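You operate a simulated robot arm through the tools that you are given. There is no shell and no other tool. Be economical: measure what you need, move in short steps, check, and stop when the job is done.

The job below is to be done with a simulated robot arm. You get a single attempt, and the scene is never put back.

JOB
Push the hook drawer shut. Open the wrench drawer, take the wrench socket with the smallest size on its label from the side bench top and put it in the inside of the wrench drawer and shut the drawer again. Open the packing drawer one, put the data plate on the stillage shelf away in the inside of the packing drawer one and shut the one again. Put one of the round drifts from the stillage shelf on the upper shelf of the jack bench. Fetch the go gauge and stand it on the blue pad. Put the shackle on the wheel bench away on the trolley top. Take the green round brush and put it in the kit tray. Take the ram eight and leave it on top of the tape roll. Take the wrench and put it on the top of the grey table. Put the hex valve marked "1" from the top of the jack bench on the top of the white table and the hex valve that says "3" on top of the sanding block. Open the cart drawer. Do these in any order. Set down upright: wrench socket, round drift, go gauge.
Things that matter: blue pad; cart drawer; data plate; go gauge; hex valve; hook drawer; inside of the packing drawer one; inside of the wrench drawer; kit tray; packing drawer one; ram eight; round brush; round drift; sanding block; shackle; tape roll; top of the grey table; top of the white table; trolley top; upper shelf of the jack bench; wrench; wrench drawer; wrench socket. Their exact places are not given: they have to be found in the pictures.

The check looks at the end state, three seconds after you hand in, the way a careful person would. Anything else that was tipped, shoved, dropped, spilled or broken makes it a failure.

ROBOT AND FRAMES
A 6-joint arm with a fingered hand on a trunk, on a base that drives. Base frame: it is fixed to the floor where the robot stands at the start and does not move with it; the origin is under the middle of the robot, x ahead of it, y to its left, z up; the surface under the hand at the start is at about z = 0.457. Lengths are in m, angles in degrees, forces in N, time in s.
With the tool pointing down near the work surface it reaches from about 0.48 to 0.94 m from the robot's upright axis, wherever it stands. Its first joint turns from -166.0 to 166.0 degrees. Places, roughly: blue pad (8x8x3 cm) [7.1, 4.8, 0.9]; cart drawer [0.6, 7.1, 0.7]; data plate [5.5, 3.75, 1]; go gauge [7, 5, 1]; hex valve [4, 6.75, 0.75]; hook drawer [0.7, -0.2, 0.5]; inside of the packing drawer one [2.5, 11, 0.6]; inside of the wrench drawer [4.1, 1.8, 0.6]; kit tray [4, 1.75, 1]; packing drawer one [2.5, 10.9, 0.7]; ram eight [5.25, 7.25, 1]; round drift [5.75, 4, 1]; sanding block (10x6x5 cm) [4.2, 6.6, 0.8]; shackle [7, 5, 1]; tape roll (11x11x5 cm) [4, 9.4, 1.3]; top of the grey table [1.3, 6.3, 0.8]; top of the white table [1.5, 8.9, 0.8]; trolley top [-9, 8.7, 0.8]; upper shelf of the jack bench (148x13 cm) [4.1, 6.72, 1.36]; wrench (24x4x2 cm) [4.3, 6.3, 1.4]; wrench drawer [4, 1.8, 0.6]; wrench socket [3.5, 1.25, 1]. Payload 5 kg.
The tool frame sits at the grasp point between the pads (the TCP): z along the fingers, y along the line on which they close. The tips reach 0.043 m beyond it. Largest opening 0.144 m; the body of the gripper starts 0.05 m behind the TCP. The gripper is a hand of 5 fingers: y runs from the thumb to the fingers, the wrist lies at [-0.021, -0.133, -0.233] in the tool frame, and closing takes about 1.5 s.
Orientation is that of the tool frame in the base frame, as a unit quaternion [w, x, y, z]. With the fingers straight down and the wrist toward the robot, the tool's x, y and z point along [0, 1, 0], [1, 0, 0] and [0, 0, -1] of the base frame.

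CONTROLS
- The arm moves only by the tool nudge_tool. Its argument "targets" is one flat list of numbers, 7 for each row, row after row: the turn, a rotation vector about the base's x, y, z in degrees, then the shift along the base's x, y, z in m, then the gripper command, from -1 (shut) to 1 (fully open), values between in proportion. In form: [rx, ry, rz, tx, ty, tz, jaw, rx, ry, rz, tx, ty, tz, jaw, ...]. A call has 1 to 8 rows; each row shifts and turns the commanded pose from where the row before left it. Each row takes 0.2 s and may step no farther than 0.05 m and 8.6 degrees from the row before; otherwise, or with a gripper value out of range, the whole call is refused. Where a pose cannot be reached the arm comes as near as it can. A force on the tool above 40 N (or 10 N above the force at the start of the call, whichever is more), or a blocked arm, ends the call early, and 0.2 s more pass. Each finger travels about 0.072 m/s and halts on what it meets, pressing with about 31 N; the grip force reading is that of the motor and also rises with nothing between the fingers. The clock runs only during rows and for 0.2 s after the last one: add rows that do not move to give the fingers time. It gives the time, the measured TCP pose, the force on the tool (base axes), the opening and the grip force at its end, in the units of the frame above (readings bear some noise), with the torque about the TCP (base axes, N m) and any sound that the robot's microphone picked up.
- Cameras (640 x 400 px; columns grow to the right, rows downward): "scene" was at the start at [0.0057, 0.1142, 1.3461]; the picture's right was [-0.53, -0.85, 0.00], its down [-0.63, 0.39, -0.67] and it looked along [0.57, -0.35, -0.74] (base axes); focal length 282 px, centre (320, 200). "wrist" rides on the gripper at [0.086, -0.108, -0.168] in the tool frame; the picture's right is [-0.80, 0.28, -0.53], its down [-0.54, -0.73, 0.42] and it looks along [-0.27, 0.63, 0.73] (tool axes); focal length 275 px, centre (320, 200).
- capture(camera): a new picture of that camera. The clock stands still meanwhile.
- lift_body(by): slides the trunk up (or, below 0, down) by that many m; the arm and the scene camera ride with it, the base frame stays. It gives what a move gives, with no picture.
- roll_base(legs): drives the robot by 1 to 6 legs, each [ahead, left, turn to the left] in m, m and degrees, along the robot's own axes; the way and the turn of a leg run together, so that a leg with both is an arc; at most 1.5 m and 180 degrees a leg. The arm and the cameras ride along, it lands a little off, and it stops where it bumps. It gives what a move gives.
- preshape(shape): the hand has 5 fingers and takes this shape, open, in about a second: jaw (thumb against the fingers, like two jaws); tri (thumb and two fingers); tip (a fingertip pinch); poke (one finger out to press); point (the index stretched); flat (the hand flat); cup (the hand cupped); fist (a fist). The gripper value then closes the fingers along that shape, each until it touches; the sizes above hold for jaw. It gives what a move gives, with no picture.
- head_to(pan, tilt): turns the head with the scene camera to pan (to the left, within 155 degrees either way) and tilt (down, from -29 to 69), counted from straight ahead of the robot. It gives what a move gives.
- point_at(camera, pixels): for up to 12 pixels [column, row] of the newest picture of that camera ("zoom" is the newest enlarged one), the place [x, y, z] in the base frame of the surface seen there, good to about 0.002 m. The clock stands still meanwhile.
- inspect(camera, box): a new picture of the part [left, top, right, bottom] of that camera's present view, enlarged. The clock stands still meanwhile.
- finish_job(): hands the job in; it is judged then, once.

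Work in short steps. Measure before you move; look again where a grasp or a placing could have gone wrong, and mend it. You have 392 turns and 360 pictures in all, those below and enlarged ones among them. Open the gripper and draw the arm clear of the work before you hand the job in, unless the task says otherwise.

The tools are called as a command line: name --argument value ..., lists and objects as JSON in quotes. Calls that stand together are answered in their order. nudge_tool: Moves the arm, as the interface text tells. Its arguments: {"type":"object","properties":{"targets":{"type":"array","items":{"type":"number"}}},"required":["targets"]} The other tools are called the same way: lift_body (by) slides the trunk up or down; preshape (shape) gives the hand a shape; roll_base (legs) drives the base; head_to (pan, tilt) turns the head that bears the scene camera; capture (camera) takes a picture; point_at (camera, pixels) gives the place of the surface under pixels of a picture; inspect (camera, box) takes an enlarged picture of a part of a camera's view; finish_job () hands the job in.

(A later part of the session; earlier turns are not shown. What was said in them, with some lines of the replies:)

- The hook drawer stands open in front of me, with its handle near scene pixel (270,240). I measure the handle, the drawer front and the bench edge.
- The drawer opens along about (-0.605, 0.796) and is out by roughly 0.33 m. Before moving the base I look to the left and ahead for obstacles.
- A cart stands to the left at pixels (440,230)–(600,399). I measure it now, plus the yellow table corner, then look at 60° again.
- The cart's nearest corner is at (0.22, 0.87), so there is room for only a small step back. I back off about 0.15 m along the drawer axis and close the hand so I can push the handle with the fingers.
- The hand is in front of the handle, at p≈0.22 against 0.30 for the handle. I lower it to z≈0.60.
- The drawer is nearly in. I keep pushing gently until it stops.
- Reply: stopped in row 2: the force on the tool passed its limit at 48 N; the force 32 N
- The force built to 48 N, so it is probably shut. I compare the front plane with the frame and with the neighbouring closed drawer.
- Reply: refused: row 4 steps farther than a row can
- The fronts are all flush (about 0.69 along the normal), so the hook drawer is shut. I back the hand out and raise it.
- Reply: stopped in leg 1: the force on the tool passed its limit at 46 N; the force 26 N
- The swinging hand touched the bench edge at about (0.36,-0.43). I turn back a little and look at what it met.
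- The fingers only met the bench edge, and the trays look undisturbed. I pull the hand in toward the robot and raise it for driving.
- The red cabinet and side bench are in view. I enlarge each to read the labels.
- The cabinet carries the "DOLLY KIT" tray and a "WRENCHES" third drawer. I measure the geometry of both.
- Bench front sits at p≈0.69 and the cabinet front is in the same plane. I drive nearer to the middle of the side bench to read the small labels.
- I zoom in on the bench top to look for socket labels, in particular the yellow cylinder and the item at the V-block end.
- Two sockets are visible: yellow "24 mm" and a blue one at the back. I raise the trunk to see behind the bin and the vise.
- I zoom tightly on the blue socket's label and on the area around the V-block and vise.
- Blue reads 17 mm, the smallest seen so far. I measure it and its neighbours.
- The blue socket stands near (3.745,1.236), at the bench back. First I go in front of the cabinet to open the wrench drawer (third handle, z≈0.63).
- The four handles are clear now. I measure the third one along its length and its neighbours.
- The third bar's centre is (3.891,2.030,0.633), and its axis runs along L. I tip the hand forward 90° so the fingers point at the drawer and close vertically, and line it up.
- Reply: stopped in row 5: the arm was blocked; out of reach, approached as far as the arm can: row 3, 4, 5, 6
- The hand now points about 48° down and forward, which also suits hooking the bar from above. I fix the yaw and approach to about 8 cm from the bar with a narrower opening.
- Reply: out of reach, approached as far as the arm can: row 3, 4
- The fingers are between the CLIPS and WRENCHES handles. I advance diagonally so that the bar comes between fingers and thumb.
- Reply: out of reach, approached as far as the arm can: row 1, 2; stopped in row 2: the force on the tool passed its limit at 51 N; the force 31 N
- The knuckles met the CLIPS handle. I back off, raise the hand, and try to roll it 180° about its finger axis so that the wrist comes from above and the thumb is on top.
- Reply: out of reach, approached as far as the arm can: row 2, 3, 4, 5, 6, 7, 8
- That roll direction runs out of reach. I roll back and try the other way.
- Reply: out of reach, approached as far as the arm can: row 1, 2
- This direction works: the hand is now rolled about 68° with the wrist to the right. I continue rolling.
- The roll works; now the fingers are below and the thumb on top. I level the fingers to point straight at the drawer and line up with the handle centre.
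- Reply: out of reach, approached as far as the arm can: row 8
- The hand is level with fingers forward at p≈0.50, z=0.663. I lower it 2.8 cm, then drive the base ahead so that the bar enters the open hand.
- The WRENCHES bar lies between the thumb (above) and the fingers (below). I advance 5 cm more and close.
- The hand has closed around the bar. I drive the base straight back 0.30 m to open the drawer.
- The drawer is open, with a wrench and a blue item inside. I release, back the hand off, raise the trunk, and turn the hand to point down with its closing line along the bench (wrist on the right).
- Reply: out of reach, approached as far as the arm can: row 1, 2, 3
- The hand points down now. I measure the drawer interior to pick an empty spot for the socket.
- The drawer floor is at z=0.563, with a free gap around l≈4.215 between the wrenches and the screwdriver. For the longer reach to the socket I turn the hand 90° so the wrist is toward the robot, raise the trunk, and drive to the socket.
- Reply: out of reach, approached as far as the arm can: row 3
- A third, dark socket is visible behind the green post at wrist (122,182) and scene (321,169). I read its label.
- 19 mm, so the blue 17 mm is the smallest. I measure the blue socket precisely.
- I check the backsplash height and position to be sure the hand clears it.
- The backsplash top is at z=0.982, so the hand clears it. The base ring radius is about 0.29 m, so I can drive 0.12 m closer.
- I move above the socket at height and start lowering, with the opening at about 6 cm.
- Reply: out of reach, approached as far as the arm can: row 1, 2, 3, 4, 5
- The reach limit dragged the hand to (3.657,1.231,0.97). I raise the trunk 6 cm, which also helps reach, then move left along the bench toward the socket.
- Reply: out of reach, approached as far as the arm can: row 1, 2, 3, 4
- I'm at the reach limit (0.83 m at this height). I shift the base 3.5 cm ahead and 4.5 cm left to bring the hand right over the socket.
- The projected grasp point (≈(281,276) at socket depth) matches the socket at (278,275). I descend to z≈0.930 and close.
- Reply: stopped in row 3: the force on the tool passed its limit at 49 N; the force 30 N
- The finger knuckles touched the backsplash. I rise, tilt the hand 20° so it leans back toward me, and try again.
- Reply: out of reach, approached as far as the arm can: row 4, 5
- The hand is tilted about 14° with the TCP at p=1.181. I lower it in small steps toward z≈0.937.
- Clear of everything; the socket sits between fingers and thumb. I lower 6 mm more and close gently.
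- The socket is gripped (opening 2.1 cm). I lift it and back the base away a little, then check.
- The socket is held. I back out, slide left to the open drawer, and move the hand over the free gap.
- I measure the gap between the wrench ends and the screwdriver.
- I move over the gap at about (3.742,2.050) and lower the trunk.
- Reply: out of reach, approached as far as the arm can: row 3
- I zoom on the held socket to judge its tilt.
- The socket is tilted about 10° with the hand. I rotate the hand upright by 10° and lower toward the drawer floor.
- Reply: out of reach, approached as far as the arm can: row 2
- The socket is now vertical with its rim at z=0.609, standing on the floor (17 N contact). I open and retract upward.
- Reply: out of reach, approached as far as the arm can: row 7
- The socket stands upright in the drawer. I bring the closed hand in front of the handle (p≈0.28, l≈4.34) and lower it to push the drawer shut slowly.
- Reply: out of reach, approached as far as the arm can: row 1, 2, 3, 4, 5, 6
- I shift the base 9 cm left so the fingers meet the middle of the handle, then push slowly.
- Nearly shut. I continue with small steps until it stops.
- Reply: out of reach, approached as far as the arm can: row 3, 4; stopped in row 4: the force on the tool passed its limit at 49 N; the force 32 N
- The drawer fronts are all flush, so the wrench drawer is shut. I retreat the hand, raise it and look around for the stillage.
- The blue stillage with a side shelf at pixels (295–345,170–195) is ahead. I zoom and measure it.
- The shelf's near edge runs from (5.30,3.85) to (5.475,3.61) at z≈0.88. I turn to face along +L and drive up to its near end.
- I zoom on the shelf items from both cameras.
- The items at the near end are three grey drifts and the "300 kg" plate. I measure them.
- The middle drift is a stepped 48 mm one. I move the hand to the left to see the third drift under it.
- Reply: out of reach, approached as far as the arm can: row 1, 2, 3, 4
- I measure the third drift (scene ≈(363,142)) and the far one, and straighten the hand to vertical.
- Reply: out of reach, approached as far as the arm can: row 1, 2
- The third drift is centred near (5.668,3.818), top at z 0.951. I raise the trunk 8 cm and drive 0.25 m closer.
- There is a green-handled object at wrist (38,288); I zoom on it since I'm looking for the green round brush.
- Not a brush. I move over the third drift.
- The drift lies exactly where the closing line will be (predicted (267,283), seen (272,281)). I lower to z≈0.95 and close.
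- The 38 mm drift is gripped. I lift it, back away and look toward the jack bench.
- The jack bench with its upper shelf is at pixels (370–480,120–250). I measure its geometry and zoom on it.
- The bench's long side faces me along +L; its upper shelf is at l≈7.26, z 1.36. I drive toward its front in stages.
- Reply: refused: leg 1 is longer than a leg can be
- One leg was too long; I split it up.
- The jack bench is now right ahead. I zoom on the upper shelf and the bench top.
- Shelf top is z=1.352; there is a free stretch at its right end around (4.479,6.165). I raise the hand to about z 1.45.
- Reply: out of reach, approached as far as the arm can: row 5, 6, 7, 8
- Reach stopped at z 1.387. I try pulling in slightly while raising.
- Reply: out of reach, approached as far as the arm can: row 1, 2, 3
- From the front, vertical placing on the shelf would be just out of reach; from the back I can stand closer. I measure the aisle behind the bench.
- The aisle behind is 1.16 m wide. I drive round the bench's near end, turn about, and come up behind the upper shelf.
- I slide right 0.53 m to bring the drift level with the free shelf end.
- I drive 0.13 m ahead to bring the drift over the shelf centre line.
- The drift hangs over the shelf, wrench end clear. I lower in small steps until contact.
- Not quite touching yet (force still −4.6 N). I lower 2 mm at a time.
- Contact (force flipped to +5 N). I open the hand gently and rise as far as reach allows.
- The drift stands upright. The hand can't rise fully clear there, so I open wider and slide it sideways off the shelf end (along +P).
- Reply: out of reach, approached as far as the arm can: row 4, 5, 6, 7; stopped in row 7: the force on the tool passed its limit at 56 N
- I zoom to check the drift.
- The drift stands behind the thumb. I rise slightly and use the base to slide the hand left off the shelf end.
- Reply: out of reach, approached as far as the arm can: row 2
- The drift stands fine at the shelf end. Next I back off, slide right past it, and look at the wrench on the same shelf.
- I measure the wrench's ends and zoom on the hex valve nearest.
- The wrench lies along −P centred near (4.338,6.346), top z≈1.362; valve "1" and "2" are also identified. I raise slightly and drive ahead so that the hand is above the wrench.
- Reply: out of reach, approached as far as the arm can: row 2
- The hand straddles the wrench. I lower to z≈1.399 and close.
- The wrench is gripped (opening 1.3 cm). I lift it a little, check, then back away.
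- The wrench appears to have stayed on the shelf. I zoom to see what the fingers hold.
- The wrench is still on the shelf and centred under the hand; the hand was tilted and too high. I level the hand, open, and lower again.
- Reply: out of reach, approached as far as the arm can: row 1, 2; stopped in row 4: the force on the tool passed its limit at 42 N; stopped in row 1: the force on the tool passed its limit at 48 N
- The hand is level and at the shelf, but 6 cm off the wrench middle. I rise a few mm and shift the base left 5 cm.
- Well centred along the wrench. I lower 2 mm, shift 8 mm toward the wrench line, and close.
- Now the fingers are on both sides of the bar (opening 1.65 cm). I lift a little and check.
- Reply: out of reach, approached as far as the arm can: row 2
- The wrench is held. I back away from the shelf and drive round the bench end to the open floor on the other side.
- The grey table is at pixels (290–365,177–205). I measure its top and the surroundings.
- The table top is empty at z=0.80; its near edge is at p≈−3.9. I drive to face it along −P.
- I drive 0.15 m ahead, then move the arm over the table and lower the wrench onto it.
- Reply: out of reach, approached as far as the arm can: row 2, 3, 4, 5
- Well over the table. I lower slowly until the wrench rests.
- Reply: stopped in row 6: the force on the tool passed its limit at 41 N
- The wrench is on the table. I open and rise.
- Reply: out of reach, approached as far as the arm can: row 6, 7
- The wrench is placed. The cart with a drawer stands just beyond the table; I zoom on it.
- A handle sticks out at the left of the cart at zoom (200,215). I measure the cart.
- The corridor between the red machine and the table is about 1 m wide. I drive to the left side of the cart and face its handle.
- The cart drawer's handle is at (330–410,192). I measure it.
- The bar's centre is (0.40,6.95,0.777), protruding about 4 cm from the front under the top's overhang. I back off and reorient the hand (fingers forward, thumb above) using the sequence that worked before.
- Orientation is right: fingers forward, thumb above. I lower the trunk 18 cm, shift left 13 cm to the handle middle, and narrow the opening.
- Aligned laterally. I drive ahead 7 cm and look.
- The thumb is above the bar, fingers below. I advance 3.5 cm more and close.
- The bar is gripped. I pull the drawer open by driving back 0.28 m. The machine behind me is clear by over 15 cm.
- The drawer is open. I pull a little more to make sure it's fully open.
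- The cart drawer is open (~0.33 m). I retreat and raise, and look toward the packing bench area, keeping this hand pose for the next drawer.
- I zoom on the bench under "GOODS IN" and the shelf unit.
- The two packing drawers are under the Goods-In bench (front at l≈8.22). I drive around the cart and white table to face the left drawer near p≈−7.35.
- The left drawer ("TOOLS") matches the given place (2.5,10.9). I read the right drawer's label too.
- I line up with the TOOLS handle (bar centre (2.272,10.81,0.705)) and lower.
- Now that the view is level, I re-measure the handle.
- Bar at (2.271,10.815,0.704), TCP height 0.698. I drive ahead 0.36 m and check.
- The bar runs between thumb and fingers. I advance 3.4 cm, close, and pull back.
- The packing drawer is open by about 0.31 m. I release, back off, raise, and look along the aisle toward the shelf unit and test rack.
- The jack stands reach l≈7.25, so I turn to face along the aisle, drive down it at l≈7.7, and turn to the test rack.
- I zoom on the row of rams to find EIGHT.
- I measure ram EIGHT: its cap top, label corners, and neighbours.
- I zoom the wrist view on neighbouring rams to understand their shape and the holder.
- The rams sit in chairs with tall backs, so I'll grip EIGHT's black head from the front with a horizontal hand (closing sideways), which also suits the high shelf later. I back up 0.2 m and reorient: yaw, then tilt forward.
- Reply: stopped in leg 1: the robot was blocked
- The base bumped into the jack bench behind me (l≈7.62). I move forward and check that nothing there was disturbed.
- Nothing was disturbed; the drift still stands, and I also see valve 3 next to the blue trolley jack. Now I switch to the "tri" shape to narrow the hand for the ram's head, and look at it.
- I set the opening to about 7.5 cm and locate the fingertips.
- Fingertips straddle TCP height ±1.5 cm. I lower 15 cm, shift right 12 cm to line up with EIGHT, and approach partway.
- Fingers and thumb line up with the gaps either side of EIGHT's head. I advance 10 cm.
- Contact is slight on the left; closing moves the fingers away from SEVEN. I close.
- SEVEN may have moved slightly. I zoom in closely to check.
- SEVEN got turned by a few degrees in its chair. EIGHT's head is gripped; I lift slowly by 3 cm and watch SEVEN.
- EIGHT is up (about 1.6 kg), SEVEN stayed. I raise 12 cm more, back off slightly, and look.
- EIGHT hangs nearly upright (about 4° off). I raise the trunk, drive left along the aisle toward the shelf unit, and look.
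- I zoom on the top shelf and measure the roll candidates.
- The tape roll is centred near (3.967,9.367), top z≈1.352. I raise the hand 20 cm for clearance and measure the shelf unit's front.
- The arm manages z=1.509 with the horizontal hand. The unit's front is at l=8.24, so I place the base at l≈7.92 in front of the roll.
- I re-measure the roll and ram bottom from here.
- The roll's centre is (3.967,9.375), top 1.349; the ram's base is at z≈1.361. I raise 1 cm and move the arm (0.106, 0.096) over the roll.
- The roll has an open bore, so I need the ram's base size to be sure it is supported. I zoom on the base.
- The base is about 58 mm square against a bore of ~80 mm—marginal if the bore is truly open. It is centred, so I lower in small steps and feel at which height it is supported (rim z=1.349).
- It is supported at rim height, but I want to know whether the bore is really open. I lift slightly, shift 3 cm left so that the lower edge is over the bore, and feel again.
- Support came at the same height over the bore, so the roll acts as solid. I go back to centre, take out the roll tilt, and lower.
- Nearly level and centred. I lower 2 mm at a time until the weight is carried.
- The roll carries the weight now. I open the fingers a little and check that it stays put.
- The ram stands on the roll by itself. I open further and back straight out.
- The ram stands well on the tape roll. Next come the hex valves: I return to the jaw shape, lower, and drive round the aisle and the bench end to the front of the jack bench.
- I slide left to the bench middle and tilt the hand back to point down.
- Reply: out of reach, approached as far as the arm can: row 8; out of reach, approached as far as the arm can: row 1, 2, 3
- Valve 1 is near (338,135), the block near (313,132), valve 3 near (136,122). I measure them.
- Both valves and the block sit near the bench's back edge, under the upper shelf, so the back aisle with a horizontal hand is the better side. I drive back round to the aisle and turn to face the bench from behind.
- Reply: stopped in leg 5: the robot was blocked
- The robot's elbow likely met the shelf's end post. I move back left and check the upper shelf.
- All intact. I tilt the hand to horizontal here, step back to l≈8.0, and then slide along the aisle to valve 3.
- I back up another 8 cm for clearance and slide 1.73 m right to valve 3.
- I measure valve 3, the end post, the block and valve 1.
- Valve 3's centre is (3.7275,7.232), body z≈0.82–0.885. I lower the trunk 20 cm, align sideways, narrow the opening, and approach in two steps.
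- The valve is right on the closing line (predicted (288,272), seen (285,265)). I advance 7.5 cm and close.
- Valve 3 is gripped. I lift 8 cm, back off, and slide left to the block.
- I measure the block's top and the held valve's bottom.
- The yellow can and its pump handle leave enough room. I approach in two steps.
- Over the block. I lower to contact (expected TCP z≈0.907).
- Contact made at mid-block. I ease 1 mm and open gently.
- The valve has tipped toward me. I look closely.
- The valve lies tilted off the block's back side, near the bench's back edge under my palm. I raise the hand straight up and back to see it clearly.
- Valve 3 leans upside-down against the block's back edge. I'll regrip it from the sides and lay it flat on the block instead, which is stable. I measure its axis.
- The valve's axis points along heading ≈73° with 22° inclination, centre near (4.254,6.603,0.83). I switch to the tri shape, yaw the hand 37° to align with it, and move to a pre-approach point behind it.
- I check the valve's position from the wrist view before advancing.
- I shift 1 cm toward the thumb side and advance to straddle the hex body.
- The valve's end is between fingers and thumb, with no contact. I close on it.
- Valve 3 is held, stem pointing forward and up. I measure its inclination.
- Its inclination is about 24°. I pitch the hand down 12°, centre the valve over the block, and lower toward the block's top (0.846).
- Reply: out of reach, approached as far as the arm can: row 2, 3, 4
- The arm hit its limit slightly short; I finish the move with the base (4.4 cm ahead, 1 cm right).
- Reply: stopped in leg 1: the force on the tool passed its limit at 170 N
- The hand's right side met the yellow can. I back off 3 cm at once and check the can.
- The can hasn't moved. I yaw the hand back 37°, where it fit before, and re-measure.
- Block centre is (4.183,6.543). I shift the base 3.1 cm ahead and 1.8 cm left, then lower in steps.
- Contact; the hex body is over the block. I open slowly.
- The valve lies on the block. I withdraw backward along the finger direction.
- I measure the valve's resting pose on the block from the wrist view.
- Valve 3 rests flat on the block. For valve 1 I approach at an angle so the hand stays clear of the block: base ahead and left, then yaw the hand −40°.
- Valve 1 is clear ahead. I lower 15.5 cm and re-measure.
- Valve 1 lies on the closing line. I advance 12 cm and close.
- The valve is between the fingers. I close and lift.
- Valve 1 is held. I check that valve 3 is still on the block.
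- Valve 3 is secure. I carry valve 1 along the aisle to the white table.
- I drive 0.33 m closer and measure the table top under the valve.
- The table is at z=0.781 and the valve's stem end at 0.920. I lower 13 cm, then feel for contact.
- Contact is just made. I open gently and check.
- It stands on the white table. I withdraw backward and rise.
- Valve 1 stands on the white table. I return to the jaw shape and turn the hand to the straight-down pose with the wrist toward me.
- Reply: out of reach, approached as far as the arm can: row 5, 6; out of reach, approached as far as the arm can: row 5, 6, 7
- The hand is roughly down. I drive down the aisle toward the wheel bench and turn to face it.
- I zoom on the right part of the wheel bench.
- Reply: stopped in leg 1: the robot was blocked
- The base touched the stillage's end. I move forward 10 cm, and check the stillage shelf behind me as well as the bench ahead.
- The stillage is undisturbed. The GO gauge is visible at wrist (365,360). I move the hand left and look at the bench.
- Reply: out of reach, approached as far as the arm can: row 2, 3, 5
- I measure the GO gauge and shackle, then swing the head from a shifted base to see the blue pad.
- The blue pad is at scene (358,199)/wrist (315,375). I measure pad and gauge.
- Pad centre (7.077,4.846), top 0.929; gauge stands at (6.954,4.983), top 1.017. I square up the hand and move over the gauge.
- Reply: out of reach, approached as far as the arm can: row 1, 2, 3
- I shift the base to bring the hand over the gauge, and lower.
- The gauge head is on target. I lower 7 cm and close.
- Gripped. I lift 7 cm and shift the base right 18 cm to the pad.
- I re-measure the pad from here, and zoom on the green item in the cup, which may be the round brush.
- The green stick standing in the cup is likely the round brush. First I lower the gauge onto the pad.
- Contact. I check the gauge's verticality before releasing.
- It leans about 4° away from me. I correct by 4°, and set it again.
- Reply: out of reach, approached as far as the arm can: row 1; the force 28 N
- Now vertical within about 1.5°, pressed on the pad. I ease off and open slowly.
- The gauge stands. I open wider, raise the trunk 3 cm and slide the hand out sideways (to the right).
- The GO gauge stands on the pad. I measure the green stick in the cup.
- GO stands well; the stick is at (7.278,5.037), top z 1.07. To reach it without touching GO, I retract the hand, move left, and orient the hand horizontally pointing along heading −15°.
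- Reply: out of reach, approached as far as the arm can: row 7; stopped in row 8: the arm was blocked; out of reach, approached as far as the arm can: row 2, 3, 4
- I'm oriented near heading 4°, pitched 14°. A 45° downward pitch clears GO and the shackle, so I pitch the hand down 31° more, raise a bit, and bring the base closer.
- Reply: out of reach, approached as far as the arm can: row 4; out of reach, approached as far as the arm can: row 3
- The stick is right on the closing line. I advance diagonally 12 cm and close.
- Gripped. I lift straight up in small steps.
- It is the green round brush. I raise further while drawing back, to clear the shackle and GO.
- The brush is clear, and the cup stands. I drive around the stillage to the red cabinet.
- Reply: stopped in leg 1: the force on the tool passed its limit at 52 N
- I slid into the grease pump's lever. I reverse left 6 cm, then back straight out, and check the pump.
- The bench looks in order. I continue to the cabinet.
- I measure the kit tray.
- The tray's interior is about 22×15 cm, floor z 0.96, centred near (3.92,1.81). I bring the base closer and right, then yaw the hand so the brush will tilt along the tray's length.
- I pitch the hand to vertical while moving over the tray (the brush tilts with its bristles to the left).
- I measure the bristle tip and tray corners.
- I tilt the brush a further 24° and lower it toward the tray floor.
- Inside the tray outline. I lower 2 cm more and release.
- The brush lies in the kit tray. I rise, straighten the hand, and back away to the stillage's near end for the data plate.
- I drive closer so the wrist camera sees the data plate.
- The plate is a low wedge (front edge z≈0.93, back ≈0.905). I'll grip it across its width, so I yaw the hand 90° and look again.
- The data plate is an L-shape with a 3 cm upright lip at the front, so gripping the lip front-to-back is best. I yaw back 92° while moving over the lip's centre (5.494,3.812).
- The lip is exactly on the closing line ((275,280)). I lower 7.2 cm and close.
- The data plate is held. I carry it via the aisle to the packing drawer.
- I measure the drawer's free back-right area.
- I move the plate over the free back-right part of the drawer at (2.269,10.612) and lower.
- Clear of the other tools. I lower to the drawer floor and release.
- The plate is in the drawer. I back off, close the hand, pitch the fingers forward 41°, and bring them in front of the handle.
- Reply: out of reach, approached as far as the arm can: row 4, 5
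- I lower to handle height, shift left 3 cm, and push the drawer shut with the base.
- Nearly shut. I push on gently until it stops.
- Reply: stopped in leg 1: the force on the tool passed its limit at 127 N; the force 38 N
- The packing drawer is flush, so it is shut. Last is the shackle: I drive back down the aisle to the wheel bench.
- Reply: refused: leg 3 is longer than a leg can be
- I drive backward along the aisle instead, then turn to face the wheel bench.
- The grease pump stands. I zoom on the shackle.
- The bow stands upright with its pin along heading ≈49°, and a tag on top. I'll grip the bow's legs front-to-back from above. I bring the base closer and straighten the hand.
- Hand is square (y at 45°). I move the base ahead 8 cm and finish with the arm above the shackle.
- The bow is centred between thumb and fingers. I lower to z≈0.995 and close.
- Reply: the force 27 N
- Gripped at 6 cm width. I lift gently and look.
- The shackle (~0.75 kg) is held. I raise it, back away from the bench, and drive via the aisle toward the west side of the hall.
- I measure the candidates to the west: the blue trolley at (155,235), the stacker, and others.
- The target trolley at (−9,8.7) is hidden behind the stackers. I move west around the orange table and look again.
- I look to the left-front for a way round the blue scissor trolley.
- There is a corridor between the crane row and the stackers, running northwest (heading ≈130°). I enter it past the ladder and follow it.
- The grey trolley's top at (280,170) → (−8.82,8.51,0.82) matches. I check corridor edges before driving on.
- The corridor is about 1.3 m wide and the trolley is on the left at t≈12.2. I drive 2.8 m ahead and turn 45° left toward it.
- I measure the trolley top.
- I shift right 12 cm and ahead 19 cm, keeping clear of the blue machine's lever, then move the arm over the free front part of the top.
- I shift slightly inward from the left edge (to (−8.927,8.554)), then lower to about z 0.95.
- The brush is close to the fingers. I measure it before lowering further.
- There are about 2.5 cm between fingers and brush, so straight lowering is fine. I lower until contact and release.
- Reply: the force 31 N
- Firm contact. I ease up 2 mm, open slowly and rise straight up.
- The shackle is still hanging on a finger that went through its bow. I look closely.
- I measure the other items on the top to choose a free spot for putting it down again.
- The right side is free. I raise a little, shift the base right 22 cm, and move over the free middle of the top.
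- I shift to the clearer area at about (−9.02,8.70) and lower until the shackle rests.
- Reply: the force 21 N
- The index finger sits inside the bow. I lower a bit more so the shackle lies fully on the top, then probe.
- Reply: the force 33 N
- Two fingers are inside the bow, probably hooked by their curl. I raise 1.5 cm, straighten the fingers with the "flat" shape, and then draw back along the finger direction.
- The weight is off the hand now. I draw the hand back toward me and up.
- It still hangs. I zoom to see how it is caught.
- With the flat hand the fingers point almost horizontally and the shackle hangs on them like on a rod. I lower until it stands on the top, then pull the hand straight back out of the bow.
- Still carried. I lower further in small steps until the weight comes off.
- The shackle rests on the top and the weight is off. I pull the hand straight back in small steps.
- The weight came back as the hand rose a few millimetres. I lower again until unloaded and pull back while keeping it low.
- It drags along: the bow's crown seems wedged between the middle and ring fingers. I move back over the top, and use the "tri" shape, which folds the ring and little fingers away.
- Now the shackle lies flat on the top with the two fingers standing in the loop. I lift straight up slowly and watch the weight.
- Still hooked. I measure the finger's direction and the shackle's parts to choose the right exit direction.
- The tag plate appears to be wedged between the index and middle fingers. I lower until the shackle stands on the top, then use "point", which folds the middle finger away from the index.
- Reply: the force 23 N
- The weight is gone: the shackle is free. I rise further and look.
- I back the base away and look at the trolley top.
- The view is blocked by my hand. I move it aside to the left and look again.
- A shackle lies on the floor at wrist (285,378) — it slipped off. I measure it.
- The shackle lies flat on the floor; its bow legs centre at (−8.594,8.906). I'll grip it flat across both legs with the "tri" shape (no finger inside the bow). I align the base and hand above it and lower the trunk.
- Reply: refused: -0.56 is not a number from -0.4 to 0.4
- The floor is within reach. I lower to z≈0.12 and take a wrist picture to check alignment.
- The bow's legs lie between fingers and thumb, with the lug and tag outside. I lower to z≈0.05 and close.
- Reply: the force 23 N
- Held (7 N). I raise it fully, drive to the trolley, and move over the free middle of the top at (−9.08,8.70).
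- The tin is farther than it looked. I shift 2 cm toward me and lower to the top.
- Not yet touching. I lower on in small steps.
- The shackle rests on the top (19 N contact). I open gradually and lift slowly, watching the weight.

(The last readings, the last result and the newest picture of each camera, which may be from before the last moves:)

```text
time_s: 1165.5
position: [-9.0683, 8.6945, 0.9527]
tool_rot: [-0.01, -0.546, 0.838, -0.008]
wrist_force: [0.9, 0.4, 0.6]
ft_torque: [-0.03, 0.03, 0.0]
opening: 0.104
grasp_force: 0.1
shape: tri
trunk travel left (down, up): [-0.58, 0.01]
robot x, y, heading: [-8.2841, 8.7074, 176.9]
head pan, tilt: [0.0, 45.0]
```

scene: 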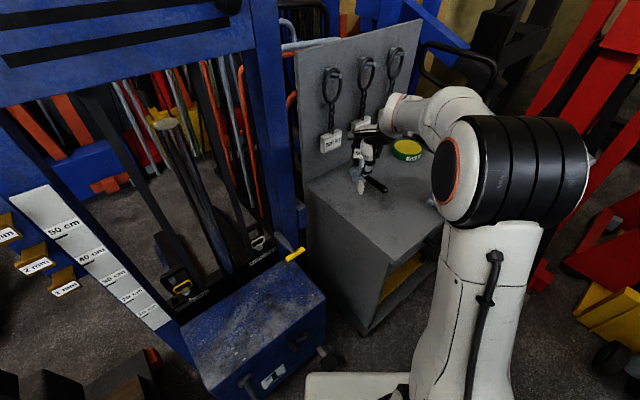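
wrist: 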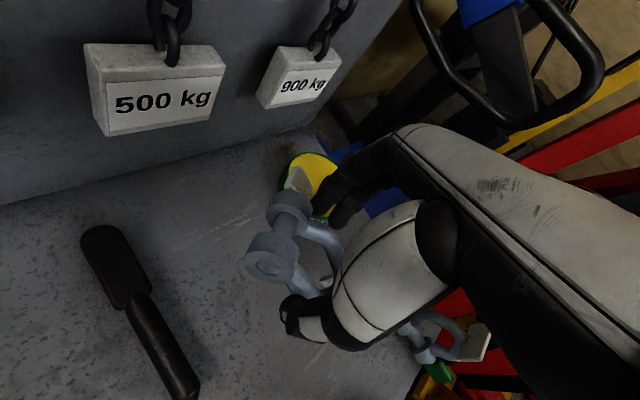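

Weight is zero: released. I rise higher and confirm with a picture.

nudge_tool --targets '[0, 0, 0, 0, 0, 0.03, 0.45, 0, 0, 0, 0, 0, 0.04, 0.45, 0, 0, 0, 0, 0, 0.04, 0.45, 0, 0, 0, 0.02, 0, 0.03, 0.45]'

capture --camera "wrist"

```text
time_s: 1166.5
position: [-9.0442, 8.6922, 1.0907]
tool_rot: [-0.008, -0.548, 0.836, -0.008]
wrist_force: [-0.3, 0.1, 0.1]
ft_torque: [-0.01, 0.01, 0.0]
opening: 0.1041
grasp_force: 0.0
shape: tri
trunk travel left (down, up): [-0.58, 0.01]
robot x, y, heading: [-8.2875, 8.7052, 176.7]
head pan, tilt: [0.0, 45.0]
```

```text
3 pictures are left
```

wrist: 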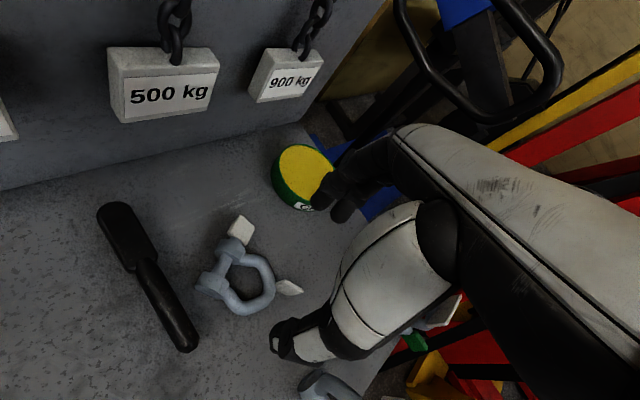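

The shackle lies on the trolley top, clear of everything. I back the arm away from the work and hand in.

roll_base --legs '[[-0.35, 0, 0]]'

inspect --camera "scene" --box '[280, 60, 480, 230]'

```text
time_s: 1168.8
position: [-8.6903, 8.6719, 1.0923]
tool_rot: [-0.008, -0.548, 0.836, -0.008]
wrist_force: [0.1, -0.6, 0.2]
ft_torque: [0.0, 0.0, -0.01]
opening: 0.1041
grasp_force: 0.1
shape: tri
trunk travel left (down, up): [-0.58, 0.01]
robot x, y, heading: [-7.9265, 8.6871, 177.0]
head pan, tilt: [0.0, 45.0]
```

```text
2.35 times, centred on (380, 145) of scene
```

zoom: 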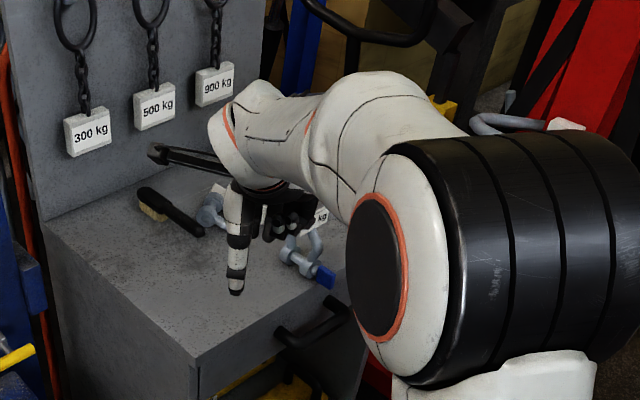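

The shackle is on the top, the neighbouring ones are standing, and the hand is empty and clear. I hand the job in.

finish_job

```text
The job is handed in.
```

I carried out every item on the list and handed the job in; I have not seen the result of the check.

These things did not go cleanly and could count against it:
- **Shackle:** it slipped off my fingers and fell to the floor on the first try. I picked it up and laid it flat on the trolley top.
- **Hex valve "3":** it toppled off the sanding block when I first stood it there. I regripped it and laid it on its side on the block, which shifted the block about 1.5 cm.
- **Ram seven:** I turned it a few degrees in its holder, shifting its top about 8 mm, when I took ram eight.
- **Bumps:** the arm or base knocked several things.
  - Bench edge and upper-shelf post: the arm touched both.
  - Jack bench and stillage: the base bumped both.
  - Grease can (yellow): the hand pushed hard against it.
  - Grease pump: the hand pushed into its lever.
  - I checked each one afterwards and nothing had visibly fallen or moved.

The hook, wrench and packing drawers measured flush with their neighbours after I shut them. The cart drawer was left open by about 0.33 m. The wrench socket, round drift and go gauge were standing upright when I left them.
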